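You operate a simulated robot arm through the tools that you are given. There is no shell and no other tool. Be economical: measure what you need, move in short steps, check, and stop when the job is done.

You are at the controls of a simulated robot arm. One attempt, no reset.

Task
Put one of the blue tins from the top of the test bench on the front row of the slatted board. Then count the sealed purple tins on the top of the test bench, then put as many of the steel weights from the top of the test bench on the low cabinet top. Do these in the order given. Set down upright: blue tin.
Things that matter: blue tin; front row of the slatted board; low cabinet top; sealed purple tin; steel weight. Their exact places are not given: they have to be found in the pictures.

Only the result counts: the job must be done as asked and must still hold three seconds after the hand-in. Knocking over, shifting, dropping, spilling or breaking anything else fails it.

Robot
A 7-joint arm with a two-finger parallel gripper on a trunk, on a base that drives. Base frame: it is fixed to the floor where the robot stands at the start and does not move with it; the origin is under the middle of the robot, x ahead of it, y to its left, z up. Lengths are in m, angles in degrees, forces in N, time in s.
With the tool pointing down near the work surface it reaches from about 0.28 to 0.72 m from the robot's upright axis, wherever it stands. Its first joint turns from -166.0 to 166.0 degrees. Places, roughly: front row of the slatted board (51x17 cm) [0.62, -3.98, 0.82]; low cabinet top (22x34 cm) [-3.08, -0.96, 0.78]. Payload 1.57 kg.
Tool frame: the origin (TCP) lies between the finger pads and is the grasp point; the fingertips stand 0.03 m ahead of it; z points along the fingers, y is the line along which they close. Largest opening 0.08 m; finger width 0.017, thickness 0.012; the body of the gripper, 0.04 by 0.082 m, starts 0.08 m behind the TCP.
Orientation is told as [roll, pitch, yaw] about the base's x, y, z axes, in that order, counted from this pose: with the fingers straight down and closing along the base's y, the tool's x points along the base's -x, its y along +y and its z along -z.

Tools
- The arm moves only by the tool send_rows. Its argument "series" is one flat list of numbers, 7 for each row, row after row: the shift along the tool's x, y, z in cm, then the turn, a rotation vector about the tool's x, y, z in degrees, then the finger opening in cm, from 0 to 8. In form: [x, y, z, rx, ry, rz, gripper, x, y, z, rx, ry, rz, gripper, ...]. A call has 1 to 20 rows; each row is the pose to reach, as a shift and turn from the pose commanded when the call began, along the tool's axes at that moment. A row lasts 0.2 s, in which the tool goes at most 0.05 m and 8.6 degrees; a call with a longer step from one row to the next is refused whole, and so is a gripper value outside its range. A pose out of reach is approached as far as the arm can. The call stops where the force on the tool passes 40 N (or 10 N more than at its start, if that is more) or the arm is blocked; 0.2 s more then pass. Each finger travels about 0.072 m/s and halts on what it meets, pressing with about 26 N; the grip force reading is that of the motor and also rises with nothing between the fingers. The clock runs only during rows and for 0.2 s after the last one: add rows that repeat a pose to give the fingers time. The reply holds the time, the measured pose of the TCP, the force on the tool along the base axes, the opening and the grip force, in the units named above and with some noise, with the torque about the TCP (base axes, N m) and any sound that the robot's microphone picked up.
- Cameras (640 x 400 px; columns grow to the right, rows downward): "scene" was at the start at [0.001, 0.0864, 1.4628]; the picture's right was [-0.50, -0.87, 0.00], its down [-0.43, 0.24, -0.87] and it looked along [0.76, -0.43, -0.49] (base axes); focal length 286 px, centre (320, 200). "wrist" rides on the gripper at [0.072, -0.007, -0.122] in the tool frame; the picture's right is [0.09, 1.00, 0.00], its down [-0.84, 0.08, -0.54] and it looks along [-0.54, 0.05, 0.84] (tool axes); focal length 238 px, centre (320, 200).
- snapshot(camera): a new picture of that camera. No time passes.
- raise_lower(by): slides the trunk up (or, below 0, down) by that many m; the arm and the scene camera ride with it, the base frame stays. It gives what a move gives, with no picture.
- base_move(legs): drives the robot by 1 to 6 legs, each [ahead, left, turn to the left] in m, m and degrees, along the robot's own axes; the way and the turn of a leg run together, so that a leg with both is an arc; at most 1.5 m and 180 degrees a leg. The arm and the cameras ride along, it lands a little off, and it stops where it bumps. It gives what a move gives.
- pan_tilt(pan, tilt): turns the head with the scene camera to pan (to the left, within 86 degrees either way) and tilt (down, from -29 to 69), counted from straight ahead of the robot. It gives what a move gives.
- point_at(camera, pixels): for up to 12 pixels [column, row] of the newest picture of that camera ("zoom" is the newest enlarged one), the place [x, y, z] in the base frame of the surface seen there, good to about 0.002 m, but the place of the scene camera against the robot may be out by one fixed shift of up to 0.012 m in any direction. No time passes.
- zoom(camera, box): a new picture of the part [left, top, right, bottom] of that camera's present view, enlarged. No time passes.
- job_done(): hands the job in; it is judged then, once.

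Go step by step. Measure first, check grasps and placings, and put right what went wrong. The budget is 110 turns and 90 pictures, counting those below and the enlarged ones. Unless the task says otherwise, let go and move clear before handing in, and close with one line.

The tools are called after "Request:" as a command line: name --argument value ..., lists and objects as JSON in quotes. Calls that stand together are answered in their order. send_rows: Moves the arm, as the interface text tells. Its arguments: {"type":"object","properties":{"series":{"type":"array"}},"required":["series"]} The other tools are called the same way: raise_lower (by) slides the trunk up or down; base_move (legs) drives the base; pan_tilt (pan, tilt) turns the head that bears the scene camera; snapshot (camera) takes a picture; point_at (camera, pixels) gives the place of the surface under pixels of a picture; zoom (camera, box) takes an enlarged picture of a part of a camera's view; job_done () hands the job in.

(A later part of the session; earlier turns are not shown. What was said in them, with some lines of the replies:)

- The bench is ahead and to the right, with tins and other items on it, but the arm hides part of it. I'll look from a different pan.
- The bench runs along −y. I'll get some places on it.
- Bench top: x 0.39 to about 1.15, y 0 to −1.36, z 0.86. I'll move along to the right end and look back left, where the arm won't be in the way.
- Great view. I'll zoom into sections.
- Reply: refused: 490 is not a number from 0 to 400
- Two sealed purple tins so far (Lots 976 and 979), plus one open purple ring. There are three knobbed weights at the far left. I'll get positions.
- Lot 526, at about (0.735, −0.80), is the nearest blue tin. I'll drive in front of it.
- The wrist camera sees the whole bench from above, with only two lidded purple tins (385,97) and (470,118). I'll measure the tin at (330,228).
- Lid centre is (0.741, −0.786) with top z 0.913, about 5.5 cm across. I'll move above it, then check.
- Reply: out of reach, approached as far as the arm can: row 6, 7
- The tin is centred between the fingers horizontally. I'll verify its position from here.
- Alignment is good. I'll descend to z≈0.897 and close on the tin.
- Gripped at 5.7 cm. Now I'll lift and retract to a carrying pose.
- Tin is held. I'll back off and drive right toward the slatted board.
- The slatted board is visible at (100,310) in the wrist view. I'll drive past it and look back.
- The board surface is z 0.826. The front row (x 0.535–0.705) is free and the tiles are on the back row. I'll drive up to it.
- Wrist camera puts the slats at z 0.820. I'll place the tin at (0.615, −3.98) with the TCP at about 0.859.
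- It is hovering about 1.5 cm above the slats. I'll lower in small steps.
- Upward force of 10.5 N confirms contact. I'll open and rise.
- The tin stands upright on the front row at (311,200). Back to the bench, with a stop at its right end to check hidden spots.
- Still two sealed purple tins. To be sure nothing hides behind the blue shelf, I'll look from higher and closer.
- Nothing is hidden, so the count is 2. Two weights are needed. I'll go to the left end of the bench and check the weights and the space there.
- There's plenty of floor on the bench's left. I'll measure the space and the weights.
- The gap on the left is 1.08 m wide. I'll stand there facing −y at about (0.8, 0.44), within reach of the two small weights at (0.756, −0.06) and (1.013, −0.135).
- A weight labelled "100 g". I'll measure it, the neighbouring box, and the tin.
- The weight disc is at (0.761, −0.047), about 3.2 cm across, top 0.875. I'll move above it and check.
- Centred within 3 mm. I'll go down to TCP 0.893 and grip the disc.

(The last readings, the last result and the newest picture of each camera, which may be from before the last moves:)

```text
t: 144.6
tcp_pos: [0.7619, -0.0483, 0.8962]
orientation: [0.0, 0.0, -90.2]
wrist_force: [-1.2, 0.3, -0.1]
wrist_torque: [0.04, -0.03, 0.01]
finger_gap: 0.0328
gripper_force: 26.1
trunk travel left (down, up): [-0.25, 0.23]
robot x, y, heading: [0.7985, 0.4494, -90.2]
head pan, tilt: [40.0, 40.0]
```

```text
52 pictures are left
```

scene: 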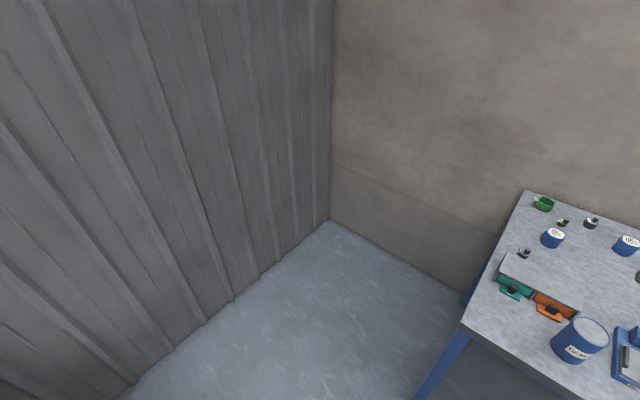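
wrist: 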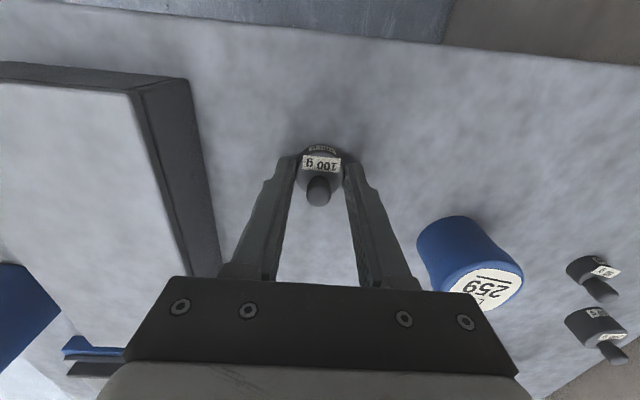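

Gripped at 3.3 cm. I'll lift and retract.

Request:
send_rows --series '[0, 0, -2, 0, 0, 0, 2, 0, 0, -5, 0, 0, 0, 2, 0, 0, -9, 0, 0, 0, 2, 0, 0, -13, 0, 0, 0, 2, 0, 0, -17, 0, 0, 0, 2, 0, 0, -21, 0, 0, 0, 2, 3, 0, -24, 0, 0, 0, 2, 6, 0, -27, 0, 0, 0, 2, 10, 0, -28, 0, 0, 0, 2, 12, 0, -28, 0, 0, 0, 2, 12, 0, -28, 0, 0, 0, 2]'

Request:
snapshot --camera "wrist"

```text
t: 146.9
tcp_pos: [0.7622, 0.073, 1.1745]
orientation: [0.0, 0.0, -90.0]
wrist_force: [0.4, -0.4, -1.0]
wrist_torque: [0.02, 0.0, 0.0]
finger_gap: 0.0329
gripper_force: 25.8
trunk travel left (down, up): [-0.25, 0.23]
robot x, y, heading: [0.8036, 0.4557, -90.4]
head pan, tilt: [40.0, 40.0]
```

```text
51 pictures are left
```

wrist: 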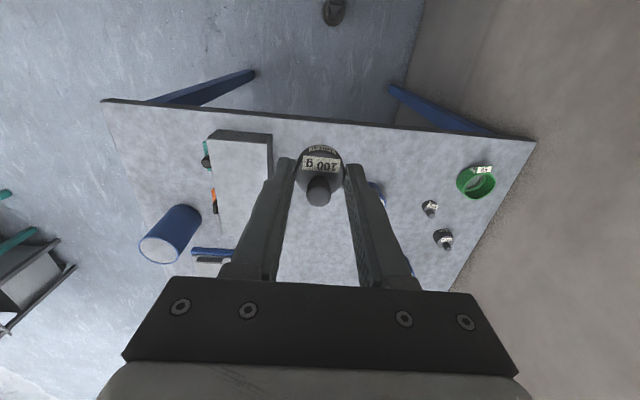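

Weight is held. Something stands at the left edge of this view (40,250), so I'll measure it and look toward −x before driving.

Request:
point_at --camera "wrist" --pixels '[[40, 260], [20, 235], [70, 265], [8, 195]]'

Request:
pan_tilt --pan -80 --tilt 25

Request:
snapshot --camera "scene"

```text
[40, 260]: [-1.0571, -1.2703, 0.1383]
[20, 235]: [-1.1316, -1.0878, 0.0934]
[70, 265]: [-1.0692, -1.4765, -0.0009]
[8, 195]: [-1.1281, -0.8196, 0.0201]
```

```text
t: 148.9
tcp_pos: [0.7627, 0.0729, 1.1745]
orientation: [-0.1, 0.0, -90.1]
wrist_force: [-0.2, -0.3, -1.5]
wrist_torque: [-0.02, 0.01, 0.01]
finger_gap: 0.033
gripper_force: 26.5
trunk travel left (down, up): [-0.25, 0.23]
robot x, y, heading: [0.8017, 0.4512, -90.1]
head pan, tilt: [-80.0, 25.0]
```

```text
50 pictures are left
```

scene: 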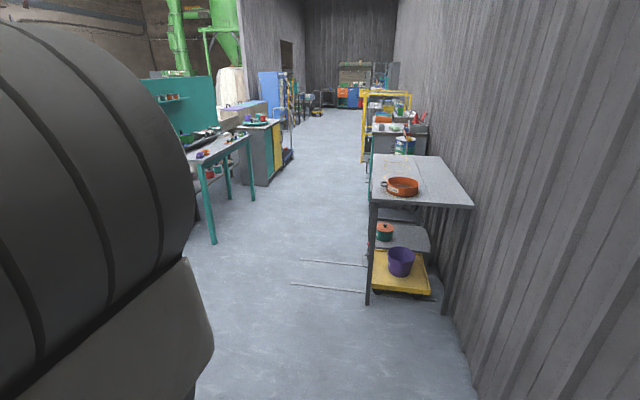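

Request:
point_at --camera "scene" --pixels '[[210, 243], [252, 200], [250, 140], [255, 122], [262, 183], [372, 300], [378, 170], [287, 165], [230, 140], [198, 155], [280, 120], [245, 128]]'

Request:
zoom --camera "scene" --box '[140, 60, 340, 250]'

```text
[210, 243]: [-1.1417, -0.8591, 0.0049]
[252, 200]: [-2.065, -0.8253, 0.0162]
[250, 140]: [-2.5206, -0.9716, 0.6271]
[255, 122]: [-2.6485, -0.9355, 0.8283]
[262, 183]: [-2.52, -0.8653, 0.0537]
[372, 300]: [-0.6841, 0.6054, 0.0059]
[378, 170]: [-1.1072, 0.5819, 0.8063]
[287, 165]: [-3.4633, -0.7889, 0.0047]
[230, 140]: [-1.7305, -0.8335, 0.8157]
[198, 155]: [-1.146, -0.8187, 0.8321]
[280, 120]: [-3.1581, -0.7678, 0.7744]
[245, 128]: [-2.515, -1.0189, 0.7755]
```

```text
2.11 times, centred on (240, 155) of scene
```

zoom: 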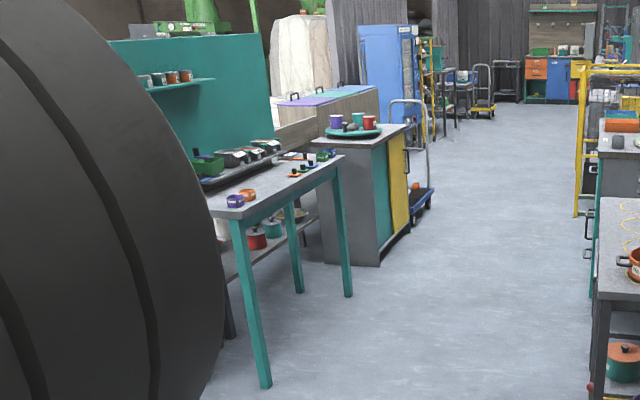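

The low cabinet is the grey one at (258,150): z≈0.775, with a tray at its near end. I'll go along the corridor sideways, facing −y.

Request:
base_move --legs '[[0, -0.95, 0], [0.5, 0, 0], [0, -1.4, 0]]'

Request:
snapshot --camera "scene"

```text
t: 170.0
tcp_pos: [-1.6027, -0.3832, 1.1752]
orientation: [0.0, 0.0, -91.7]
wrist_force: [1.0, 0.0, -0.3]
wrist_torque: [0.0, 0.0, 0.0]
finger_gap: 0.0326
gripper_force: 26.4
trunk travel left (down, up): [-0.25, 0.23]
robot x, y, heading: [-1.5554, -0.0053, -91.7]
head pan, tilt: [-80.0, 25.0]
```

```text
48 pictures are left
```

scene: 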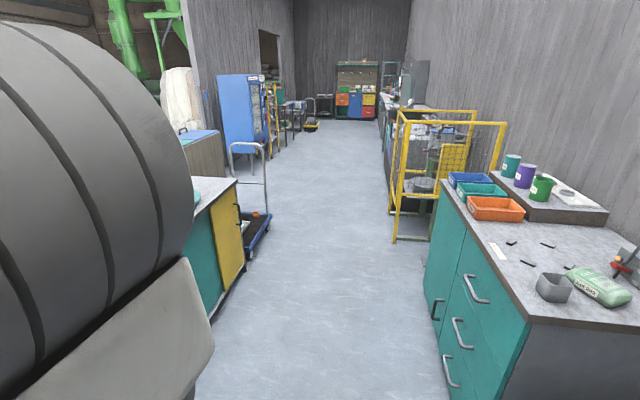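

Request:
point_at --camera "scene" --pixels '[[237, 180], [215, 200], [395, 242], [443, 180], [250, 255], [256, 212], [232, 145], [446, 390], [200, 310]]'

Request:
snapshot --camera "wrist"

```text
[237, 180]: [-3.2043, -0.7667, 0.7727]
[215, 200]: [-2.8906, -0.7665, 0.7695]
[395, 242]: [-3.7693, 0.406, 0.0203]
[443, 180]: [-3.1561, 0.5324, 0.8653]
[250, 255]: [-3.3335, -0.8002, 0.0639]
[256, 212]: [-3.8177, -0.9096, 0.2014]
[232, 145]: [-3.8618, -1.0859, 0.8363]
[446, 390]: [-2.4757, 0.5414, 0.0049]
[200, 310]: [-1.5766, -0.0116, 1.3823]
```

```text
47 pictures are left
```

wrist: 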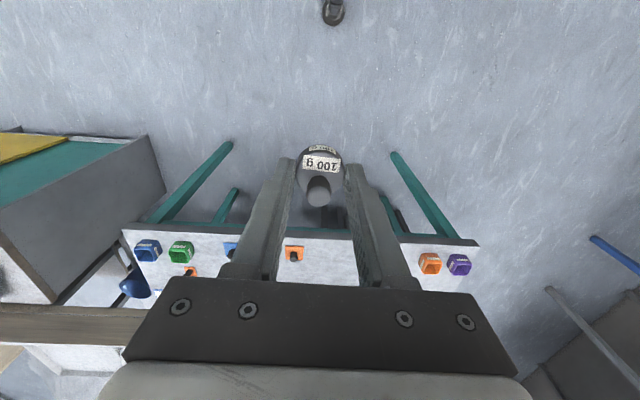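

Free area is at the cabinet's far end. I'll drive to about (−3.0, −0.33) with the heading corrected.

Request:
base_move --legs '[[0, 0, 1.7], [0, -1.45, 0], [0.3, 0, 0]]'

Request:
snapshot --camera "wrist"

```text
t: 183.5
tcp_pos: [-3.0402, -0.6799, 1.1743]
orientation: [0.1, 0.0, -90.5]
wrist_force: [0.5, 0.9, -1.7]
wrist_torque: [0.02, -0.01, 0.0]
finger_gap: 0.0327
gripper_force: 26.0
trunk travel left (down, up): [-0.25, 0.23]
robot x, y, heading: [-2.9949, -0.2987, -90.8]
head pan, tilt: [-80.0, 25.0]
```

```text
46 pictures are left
```

wrist: 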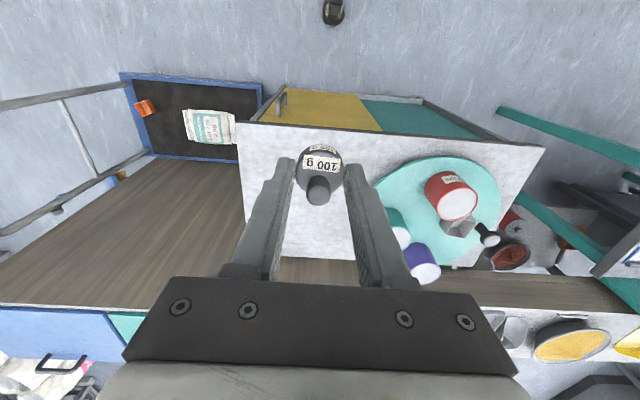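

Request:
point_at --camera "wrist" --pixels '[[242, 130], [245, 200], [375, 188], [350, 140], [390, 220], [200, 250], [282, 240], [345, 250], [240, 160], [120, 180], [260, 145], [405, 255]]'

```text
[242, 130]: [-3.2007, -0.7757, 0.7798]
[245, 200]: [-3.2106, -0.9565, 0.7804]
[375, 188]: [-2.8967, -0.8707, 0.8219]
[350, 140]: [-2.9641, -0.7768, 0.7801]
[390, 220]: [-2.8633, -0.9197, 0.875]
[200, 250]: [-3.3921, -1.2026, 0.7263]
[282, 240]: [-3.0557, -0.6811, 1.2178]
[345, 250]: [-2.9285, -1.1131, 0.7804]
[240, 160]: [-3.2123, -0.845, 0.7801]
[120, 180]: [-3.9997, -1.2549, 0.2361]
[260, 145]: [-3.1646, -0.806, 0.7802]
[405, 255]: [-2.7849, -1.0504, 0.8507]
```

Surface is z 0.780, free over x −3.2…−2.96. I'll place the first weight at (−3.08, −0.98) and approach to TCP z≈0.84.

Request:
send_rows --series '[-3, -0.6, 3, 0, 0, 0, 2, -6, -1.2, 6, 0, 0, 0, 2, -9, -1.8, 9, 0, 0, 0, 2, -12, -2.4, 12, 0, 0, 0, 2, -15, -3, 15, 0, 0, 0, 2, -18, -3.7, 18, 0, 0, 0, 2, -21, -3.7, 21, 0, 0, 0, 2, -24, -3.7, 23, 0, 0, 0, 2, -27, -3.7, 25, 0, 0, 0, 2, -30, -3.7, 27, 0, 0, 0, 2, -30, -3.7, 30, 0, 0, 0, 2, -30, -3.7, 33, 0, 0, 0, 2, -30, -3.7, 33, 0, 0, 0, 2]'

Request:
snapshot --camera "wrist"

```text
t: 186.3
tcp_pos: [-3.0809, -0.9803, 0.8443]
orientation: [-0.1, 0.1, -90.6]
wrist_force: [-0.1, 0.5, -1.1]
wrist_torque: [-0.01, 0.01, 0.02]
finger_gap: 0.0329
gripper_force: 26.2
trunk travel left (down, up): [-0.25, 0.23]
robot x, y, heading: [-3.0006, -0.3004, -90.8]
head pan, tilt: [-80.0, 25.0]
```

```text
45 pictures are left
```

wrist: 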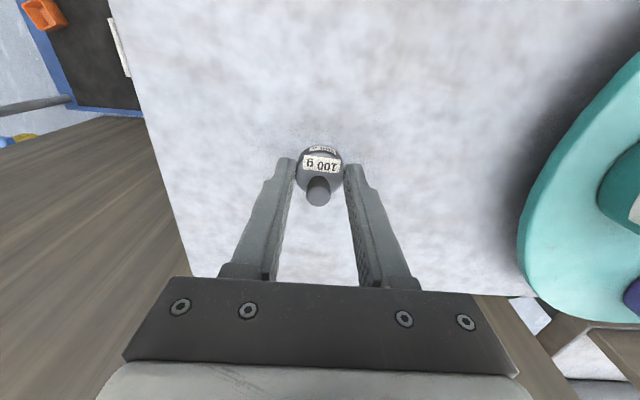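

Clear below. I'll lower the last ~2.8 cm.

Request:
send_rows --series '[0, 0, 1, 0, 0, 0, 2, 0, 0, 1.8, 0, 0, 0, 2, 0, 0, 2.3, 0, 0, 0, 2, 0, 0, 2.6, 0, 0, 0, 2, 0, 0, 2.8, 0, 0, 0, 2, 0, 0, 2.9, 0, 0, 0, 2, 0, 0, 2.9, 0, 0, 0, 2]'

```text
t: 187.9
tcp_pos: [-3.0792, -0.9809, 0.8158]
orientation: [0.0, 0.0, -90.6]
wrist_force: [-0.6, 0.1, 0.5]
wrist_torque: [-0.01, 0.03, -0.01]
finger_gap: 0.0328
gripper_force: 26.1
trunk travel left (down, up): [-0.25, 0.23]
robot x, y, heading: [-2.9987, -0.3015, -90.8]
head pan, tilt: [-80.0, 25.0]
```

Request:
send_rows --series '[0, 0, 0.1, 0, 0, 0, 2, 0, 0, 0.2, 0, 0, 0, 2, 0, 0, 0.2, 0, 0, 0, 2]'

```text
t: 188.7
tcp_pos: [-3.0796, -0.9805, 0.8156]
orientation: [0.0, -0.2, -90.6]
wrist_force: [0.3, 2.6, 14.1]
wrist_torque: [0.18, 0.02, 0.01]
finger_gap: 0.0329
gripper_force: 26.3
trunk travel left (down, up): [-0.25, 0.23]
robot x, y, heading: [-2.996, -0.299, -90.5]
head pan, tilt: [-80.0, 25.0]
```

Contact at 14 N. I'll release and rise.

Request:
send_rows --series '[0, 0, -0.1, 0, 0, 0, 4, 0, 0, -0.1, 0, 0, 0, 6, 0, 0, -0.1, 0, 0, 0, 6, 0, 0, -3, 0, 0, 0, 6, 0, 0, -7, 0, 0, 0, 6, 0, 0, -11, 0, 0, 0, 7, 2, 0, -15, 0, 0, 0, 8, 5, 0, -18, 0, 0, 0, 8, 8, 0, -21, 0, 0, 0, 8, 11, 0, -24, 0, 0, 0, 8, 14, 0, -27, 0, 0, 0, 8, 17, 0, -30, 0, 0, 0, 8, 20, 0, -33, 0, 0, 0, 8, 24, 2, -35, 0, 0, 0, 8, 28, 4, -36, 0, 0, 0, 8, 30, 5, -36, 0, 0, 0, 8]'

Request:
snapshot --camera "wrist"

```text
t: 192.1
tcp_pos: [-3.0265, -0.6794, 1.1734]
orientation: [0.0, 0.0, -90.6]
wrist_force: [1.0, -0.3, 0.6]
wrist_torque: [0.02, -0.01, 0.01]
finger_gap: 0.0802
gripper_force: 0.0
trunk travel left (down, up): [-0.25, 0.23]
robot x, y, heading: [-2.9972, -0.3052, -90.9]
head pan, tilt: [-80.0, 25.0]
```

```text
44 pictures are left
```

wrist: 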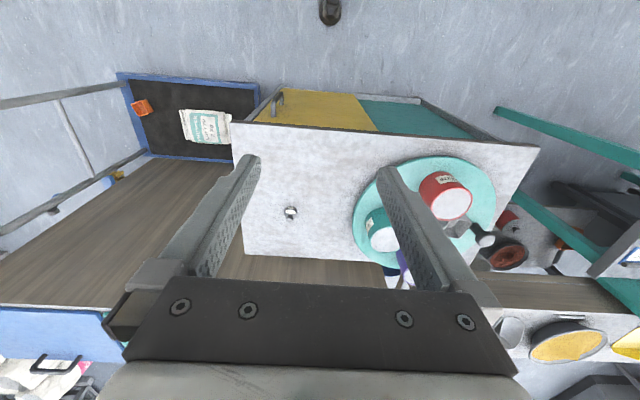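

The first weight stands at (291,212). I'll return along the same path for the second.

Request:
base_move --legs '[[-0.3, 0, 0.7], [0, 1.43, 0], [0, 1.42, 0]]'

```text
t: 215.3
tcp_pos: [-0.1844, -0.3677, 1.1736]
orientation: [0.0, 0.0, -89.2]
wrist_force: [0.2, -0.3, 0.0]
wrist_torque: [0.03, -0.03, -0.02]
finger_gap: 0.0804
gripper_force: 0.1
trunk travel left (down, up): [-0.25, 0.23]
robot x, y, heading: [-0.1635, 0.012, -89.1]
head pan, tilt: [-80.0, 25.0]
```

Request:
base_move --legs '[[-0.43, 0, -0.9], [0, 0.98, 0]]'

Request:
snapshot --camera "wrist"

```text
t: 225.9
tcp_pos: [0.7845, 0.0562, 1.1736]
orientation: [0.0, -0.1, -90.3]
wrist_force: [-0.1, -0.3, 0.3]
wrist_torque: [-0.01, 0.02, -0.01]
finger_gap: 0.0801
gripper_force: 0.1
trunk travel left (down, up): [-0.25, 0.23]
robot x, y, heading: [0.8151, 0.4346, -90.7]
head pan, tilt: [-80.0, 25.0]
```

```text
43 pictures are left
```

wrist: 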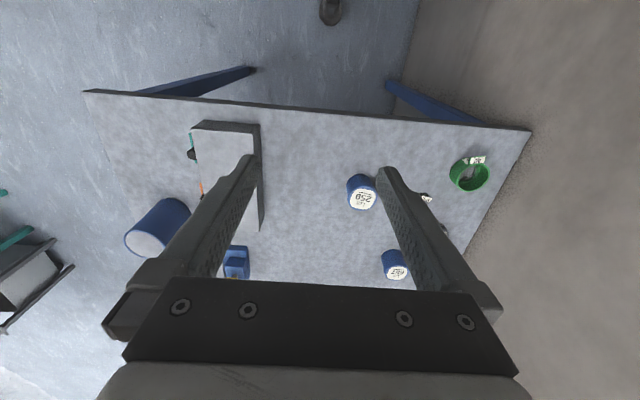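

Next, the small weight near (1.015, −0.13). I'll move above it at z≈1.05.

Request:
send_rows --series '[-2.5, 3, 0, 0, 0, 0, 8, -5, 6, 0, 0, 0, 0, 8, -7.5, 9, 0, 0, 0, 0, 8, -10, 12, 0, 0, 0, 0, 8, -12.5, 15, 0, 0, 0, 0, 8, -15, 18, 0, 0, 0, 0, 8, -17, 20.5, 0, 0, 0, 0, 8, -18.5, 23, 0, 0, 0, 0, 8, -18.5, 23, 4, 0, 0, 0, 8, -18.5, 23, 8, 0, 0, 0, 8, -18.5, 23, 12, 0, 0, 0, 8, -18.5, 23, 12, 0, 0, 0, 8]'

Request:
snapshot --camera "wrist"

```text
t: 228.5
tcp_pos: [1.0122, -0.1287, 1.0524]
orientation: [0.0, -0.1, -90.3]
wrist_force: [0.3, -0.3, 0.1]
wrist_torque: [0.05, 0.01, -0.01]
finger_gap: 0.0798
gripper_force: 0.0
trunk travel left (down, up): [-0.25, 0.23]
robot x, y, heading: [0.8096, 0.4329, -90.4]
head pan, tilt: [-80.0, 25.0]
```

```text
42 pictures are left
```

wrist: 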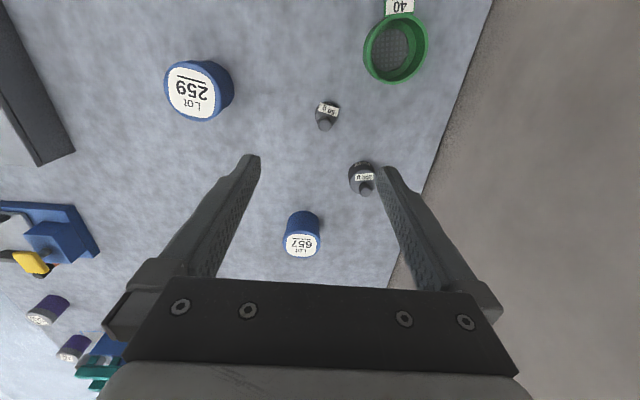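

Request:
zoom --camera "wrist" --box '[270, 80, 430, 220]'

Request:
point_at --camera "wrist" --pixels '[[325, 125], [328, 112], [317, 115], [337, 115], [327, 101], [362, 163], [367, 190], [360, 178], [374, 178], [392, 78]]'

```text
2.86 times, centred on (350, 150) of wrist
```

zoom: 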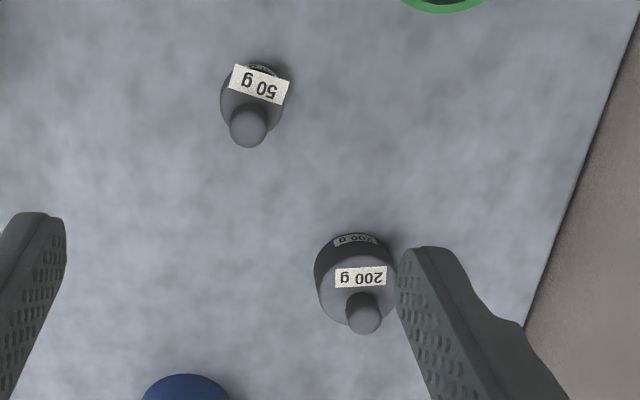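

```text
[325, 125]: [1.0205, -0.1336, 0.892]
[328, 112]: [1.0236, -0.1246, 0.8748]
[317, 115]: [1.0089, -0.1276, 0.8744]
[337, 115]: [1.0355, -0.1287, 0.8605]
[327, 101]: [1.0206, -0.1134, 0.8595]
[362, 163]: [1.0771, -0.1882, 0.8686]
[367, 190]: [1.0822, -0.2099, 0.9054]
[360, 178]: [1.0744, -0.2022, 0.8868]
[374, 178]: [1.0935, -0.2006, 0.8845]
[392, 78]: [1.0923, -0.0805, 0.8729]
```

The 50 g weight is centred at (1.0205, −0.131). I'll descend with 6 cm opening and grip.

Request:
send_rows --series '[-0.25, 0.8, 3, 0, 0, 0, 6, -0.25, 0.8, 7, 0, 0, 0, 6, -0.25, 0.8, 11, 0, 0, 0, 6, -0.25, 0.8, 14, 0, 0, 0, 6, -0.25, 0.8, 15.9, 0, 0, 0, 6, -0.25, 0.8, 15.9, 0, 0, 0, 6, -0.25, 0.8, 15.9, 0, 0, 0, 4, -0.25, 0.8, 15.9, 0, 0, 0, 2, -0.25, 0.8, 15.9, 0, 0, 0, 1.5, -0.25, 0.8, 15.9, 0, 0, 0, 1.5, -0.25, 0.8, 15.9, 0, 0, 0, 1.5]'

Request:
snapshot --camera "wrist"

```text
t: 230.9
tcp_pos: [1.0209, -0.1327, 0.8947]
orientation: [0.0, 0.0, -90.3]
wrist_force: [-0.4, -0.6, 0.2]
wrist_torque: [0.04, 0.02, 0.0]
finger_gap: 0.026
gripper_force: 26.2
trunk travel left (down, up): [-0.25, 0.23]
robot x, y, heading: [0.8092, 0.4336, -90.3]
head pan, tilt: [-80.0, 25.0]
```

```text
40 pictures are left
```

wrist: 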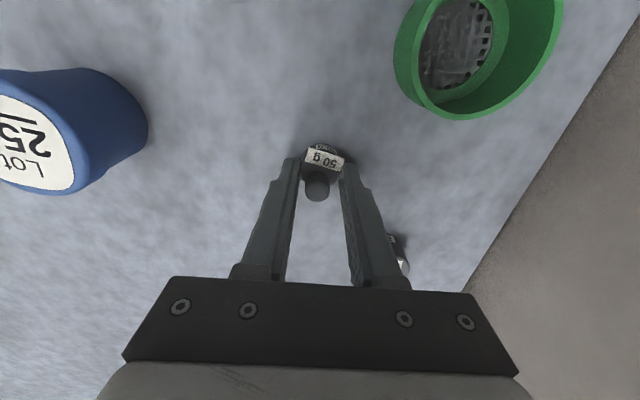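

Gripped at 2.6 cm. I'll lift straight up, then retract.

Request:
send_rows --series '[0, 0, -2, 0, 0, 0, 1.5, 0, 0, -5, 0, 0, 0, 1.5, 0, 0, -9, 0, 0, 0, 1.5, 0, 0, -13, 0, 0, 0, 1.5, 0, 0, -17, 0, 0, 0, 1.5, 0, 0, -21, 0, 0, 0, 1.5, 0, 0, -25, 0, 0, 0, 1.5, 0, 0, -28, 0, 0, 0, 1.5, 3, -3.5, -28, 0, 0, 0, 1.5, 6, -7, -28, 0, 0, 0, 1.5, 9, -10.5, -28, 0, 0, 0, 1.5, 12, -14, -28, 0, 0, 0, 1.5, 15, -17.5, -28, 0, 0, 0, 1.5, 18, -21, -28, 0, 0, 0, 1.5, 20, -24, -28, 0, 0, 0, 1.5, 20, -24, -28, 0, 0, 0, 1.5]'

Request:
snapshot --camera "wrist"

```text
t: 234.3
tcp_pos: [0.7808, 0.0684, 1.174]
orientation: [0.0, 0.0, -90.3]
wrist_force: [-0.3, 0.9, -0.9]
wrist_torque: [-0.01, -0.01, 0.0]
finger_gap: 0.0264
gripper_force: 26.5
trunk travel left (down, up): [-0.25, 0.23]
robot x, y, heading: [0.814, 0.4385, -90.2]
head pan, tilt: [-80.0, 25.0]
```

```text
39 pictures are left
```

wrist: 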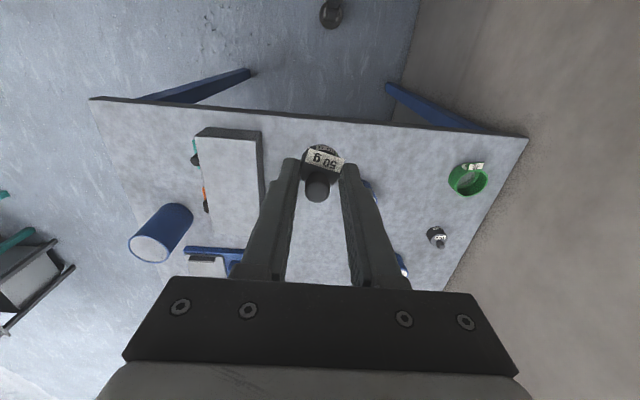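

Weight held. I'll take the same path back to the cabinet.

Request:
base_move --legs '[[0, -0.97, 0], [0.46, 0, 0.2], [0, -1.4, 0]]'

```text
t: 255.2
tcp_pos: [-1.5926, -0.3392, 1.174]
orientation: [0.1, 0.0, -91.9]
wrist_force: [0.5, 0.1, -1.0]
wrist_torque: [-0.02, -0.01, 0.05]
finger_gap: 0.0262
gripper_force: 26.5
trunk travel left (down, up): [-0.25, 0.23]
robot x, y, heading: [-1.5527, 0.0228, -91.8]
head pan, tilt: [-80.0, 25.0]
```

Request:
base_move --legs '[[0, 0, 1.8], [0, -1.45, 0], [0.3, 0, 0]]'

Request:
snapshot --camera "wrist"

```text
t: 268.8
tcp_pos: [-3.0457, -0.6348, 1.1744]
orientation: [0.0, 0.0, -90.2]
wrist_force: [-0.3, 0.1, -0.7]
wrist_torque: [-0.01, 0.03, 0.0]
finger_gap: 0.0262
gripper_force: 25.6
trunk travel left (down, up): [-0.25, 0.23]
robot x, y, heading: [-3.0163, -0.2666, -90.2]
head pan, tilt: [-80.0, 25.0]
```

```text
38 pictures are left
```

wrist: 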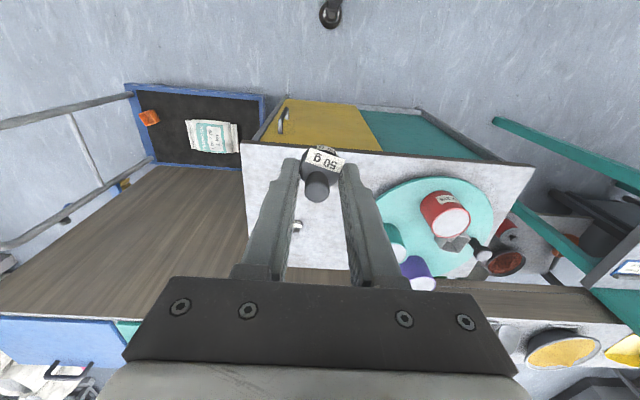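

First weight is still in place at (298,226). I'll put the second at (−3.07, −0.87).

Request:
send_rows --series '[-3, -0.6, 3, 0, 0, 0, 1.5, -6, -1.2, 6, 0, 0, 0, 1.5, -9, -1.8, 9, 0, 0, 0, 1.5, -12, -2.3, 12, 0, 0, 0, 1.5, -15, -2.3, 15, 0, 0, 0, 1.5, -18, -2.3, 18, 0, 0, 0, 1.5, -21, -2.3, 21, 0, 0, 0, 1.5, -23.5, -2.3, 24, 0, 0, 0, 1.5, -23.5, -2.3, 28, 0, 0, 0, 1.5, -23.5, -2.3, 31, 0, 0, 0, 1.5, -23.5, -2.3, 33, 0, 0, 0, 1.5, -23.5, -2.3, 33, 0, 0, 0, 1.5]'

Request:
snapshot --camera "wrist"

```text
t: 271.4
tcp_pos: [-3.0712, -0.8686, 0.8435]
orientation: [-0.1, 0.0, -90.4]
wrist_force: [1.1, 0.6, 0.3]
wrist_torque: [0.01, -0.03, 0.0]
finger_gap: 0.026
gripper_force: 25.7
trunk travel left (down, up): [-0.25, 0.23]
robot x, y, heading: [-3.0138, -0.2694, -90.1]
head pan, tilt: [-80.0, 25.0]
```

```text
37 pictures are left
```

wrist: 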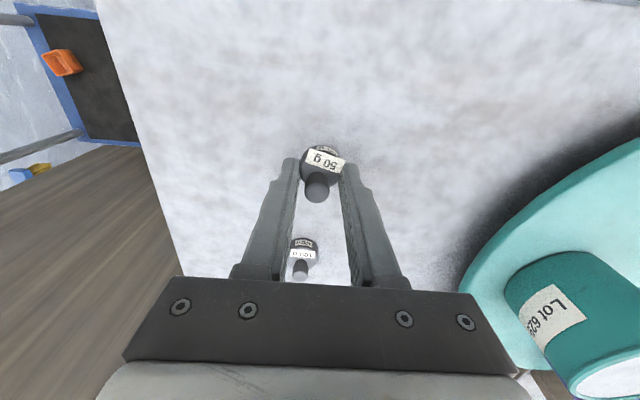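

Request:
send_rows --series '[0, 0, 1, 0, 0, 0, 1.5, 0, 0, 1.8, 0, 0, 0, 1.5, 0, 0, 2.3, 0, 0, 0, 1.5, 0, 0, 2.6, 0, 0, 0, 1.5, 0, 0, 2.8, 0, 0, 0, 1.5, 0, 0, 2.9, 0, 0, 0, 1.5, 0, 0, 3, 0, 0, 0, 1.5, 0, 0, 3, 0, 0, 0, 1.5]'

```text
t: 273.2
tcp_pos: [-3.0701, -0.8695, 0.8147]
orientation: [0.0, -0.1, -90.4]
wrist_force: [0.6, -0.2, 0.3]
wrist_torque: [0.0, -0.01, -0.02]
finger_gap: 0.0262
gripper_force: 25.3
trunk travel left (down, up): [-0.25, 0.23]
robot x, y, heading: [-3.0178, -0.2682, -90.4]
head pan, tilt: [-80.0, 25.0]
```

Request:
send_rows --series '[0, 0, 0.1, 0, 0, 0, 1.5, 0, 0, 0.2, 0, 0, 0, 1.5, 0, 0, 0.2, 0, 0, 0, 1.5]'

```text
t: 274.0
tcp_pos: [-3.0713, -0.8683, 0.8139]
orientation: [0.1, 0.0, -90.4]
wrist_force: [0.1, 1.2, 5.5]
wrist_torque: [0.08, 0.02, 0.02]
finger_gap: 0.0261
gripper_force: 25.6
trunk travel left (down, up): [-0.25, 0.23]
robot x, y, heading: [-3.0176, -0.2709, -90.4]
head pan, tilt: [-80.0, 25.0]
```

Contact at 5.5 N. I'll release and move clear.

Request:
send_rows --series '[0, 0, 0, 0, 0, 0, 3, 0, 0, -0.1, 0, 0, 0, 5, 0, 0, -0.1, 0, 0, 0, 5.5, 0, 0, -3, 0, 0, 0, 5.5, 0, 0, -7, 0, 0, 0, 5.5, 0, 0, -11, 0, 0, 0, 7, 2, 0, -15, 0, 0, 0, 8, 5, 0, -18, 0, 0, 0, 8, 8, 0, -21, 0, 0, 0, 8, 11, 0, -24, 0, 0, 0, 8, 14, 0, -27, 0, 0, 0, 8, 17, 0, -30, 0, 0, 0, 8, 20, 0, -33, 0, 0, 0, 8, 23, 0, -35, 0, 0, 0, 8]'

Request:
snapshot --camera "wrist"

Request:
zoom --camera "wrist" --box '[230, 130, 390, 270]'

```text
t: 277.0
tcp_pos: [-3.0699, -0.6382, 1.1625]
orientation: [-0.1, 0.0, -90.4]
wrist_force: [0.2, -0.6, -0.3]
wrist_torque: [0.03, 0.02, -0.03]
finger_gap: 0.08
gripper_force: 0.0
trunk travel left (down, up): [-0.25, 0.23]
robot x, y, heading: [-3.0162, -0.2682, -90.4]
head pan, tilt: [-80.0, 25.0]
```

```text
36 pictures are left
```

wrist: 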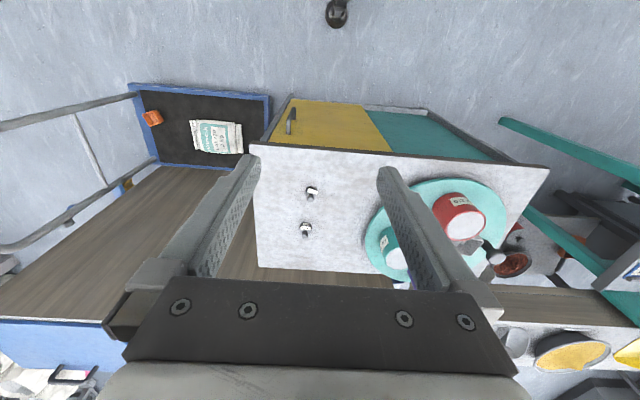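

```text
2.86 times, centred on (310, 200) of wrist
```

zoom: 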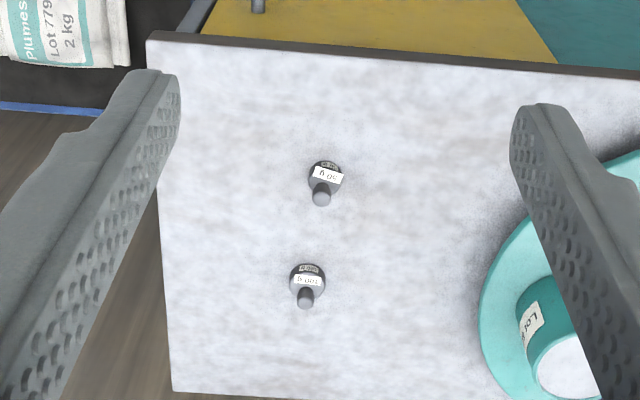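

Both weights stand upright on the low cabinet top, matching the two sealed purple tins, and the blue tin is on the board. I'm handing in.

Request:
job_done

```text
The job is handed in.
```

The blue tin (Lot 526) is upright on the front row of the slatted board; I counted two sealed purple tins (Lots 976 and 979), so two steel weights (100 g and 50 g) are on the low cabinet top, and the job is handed in.
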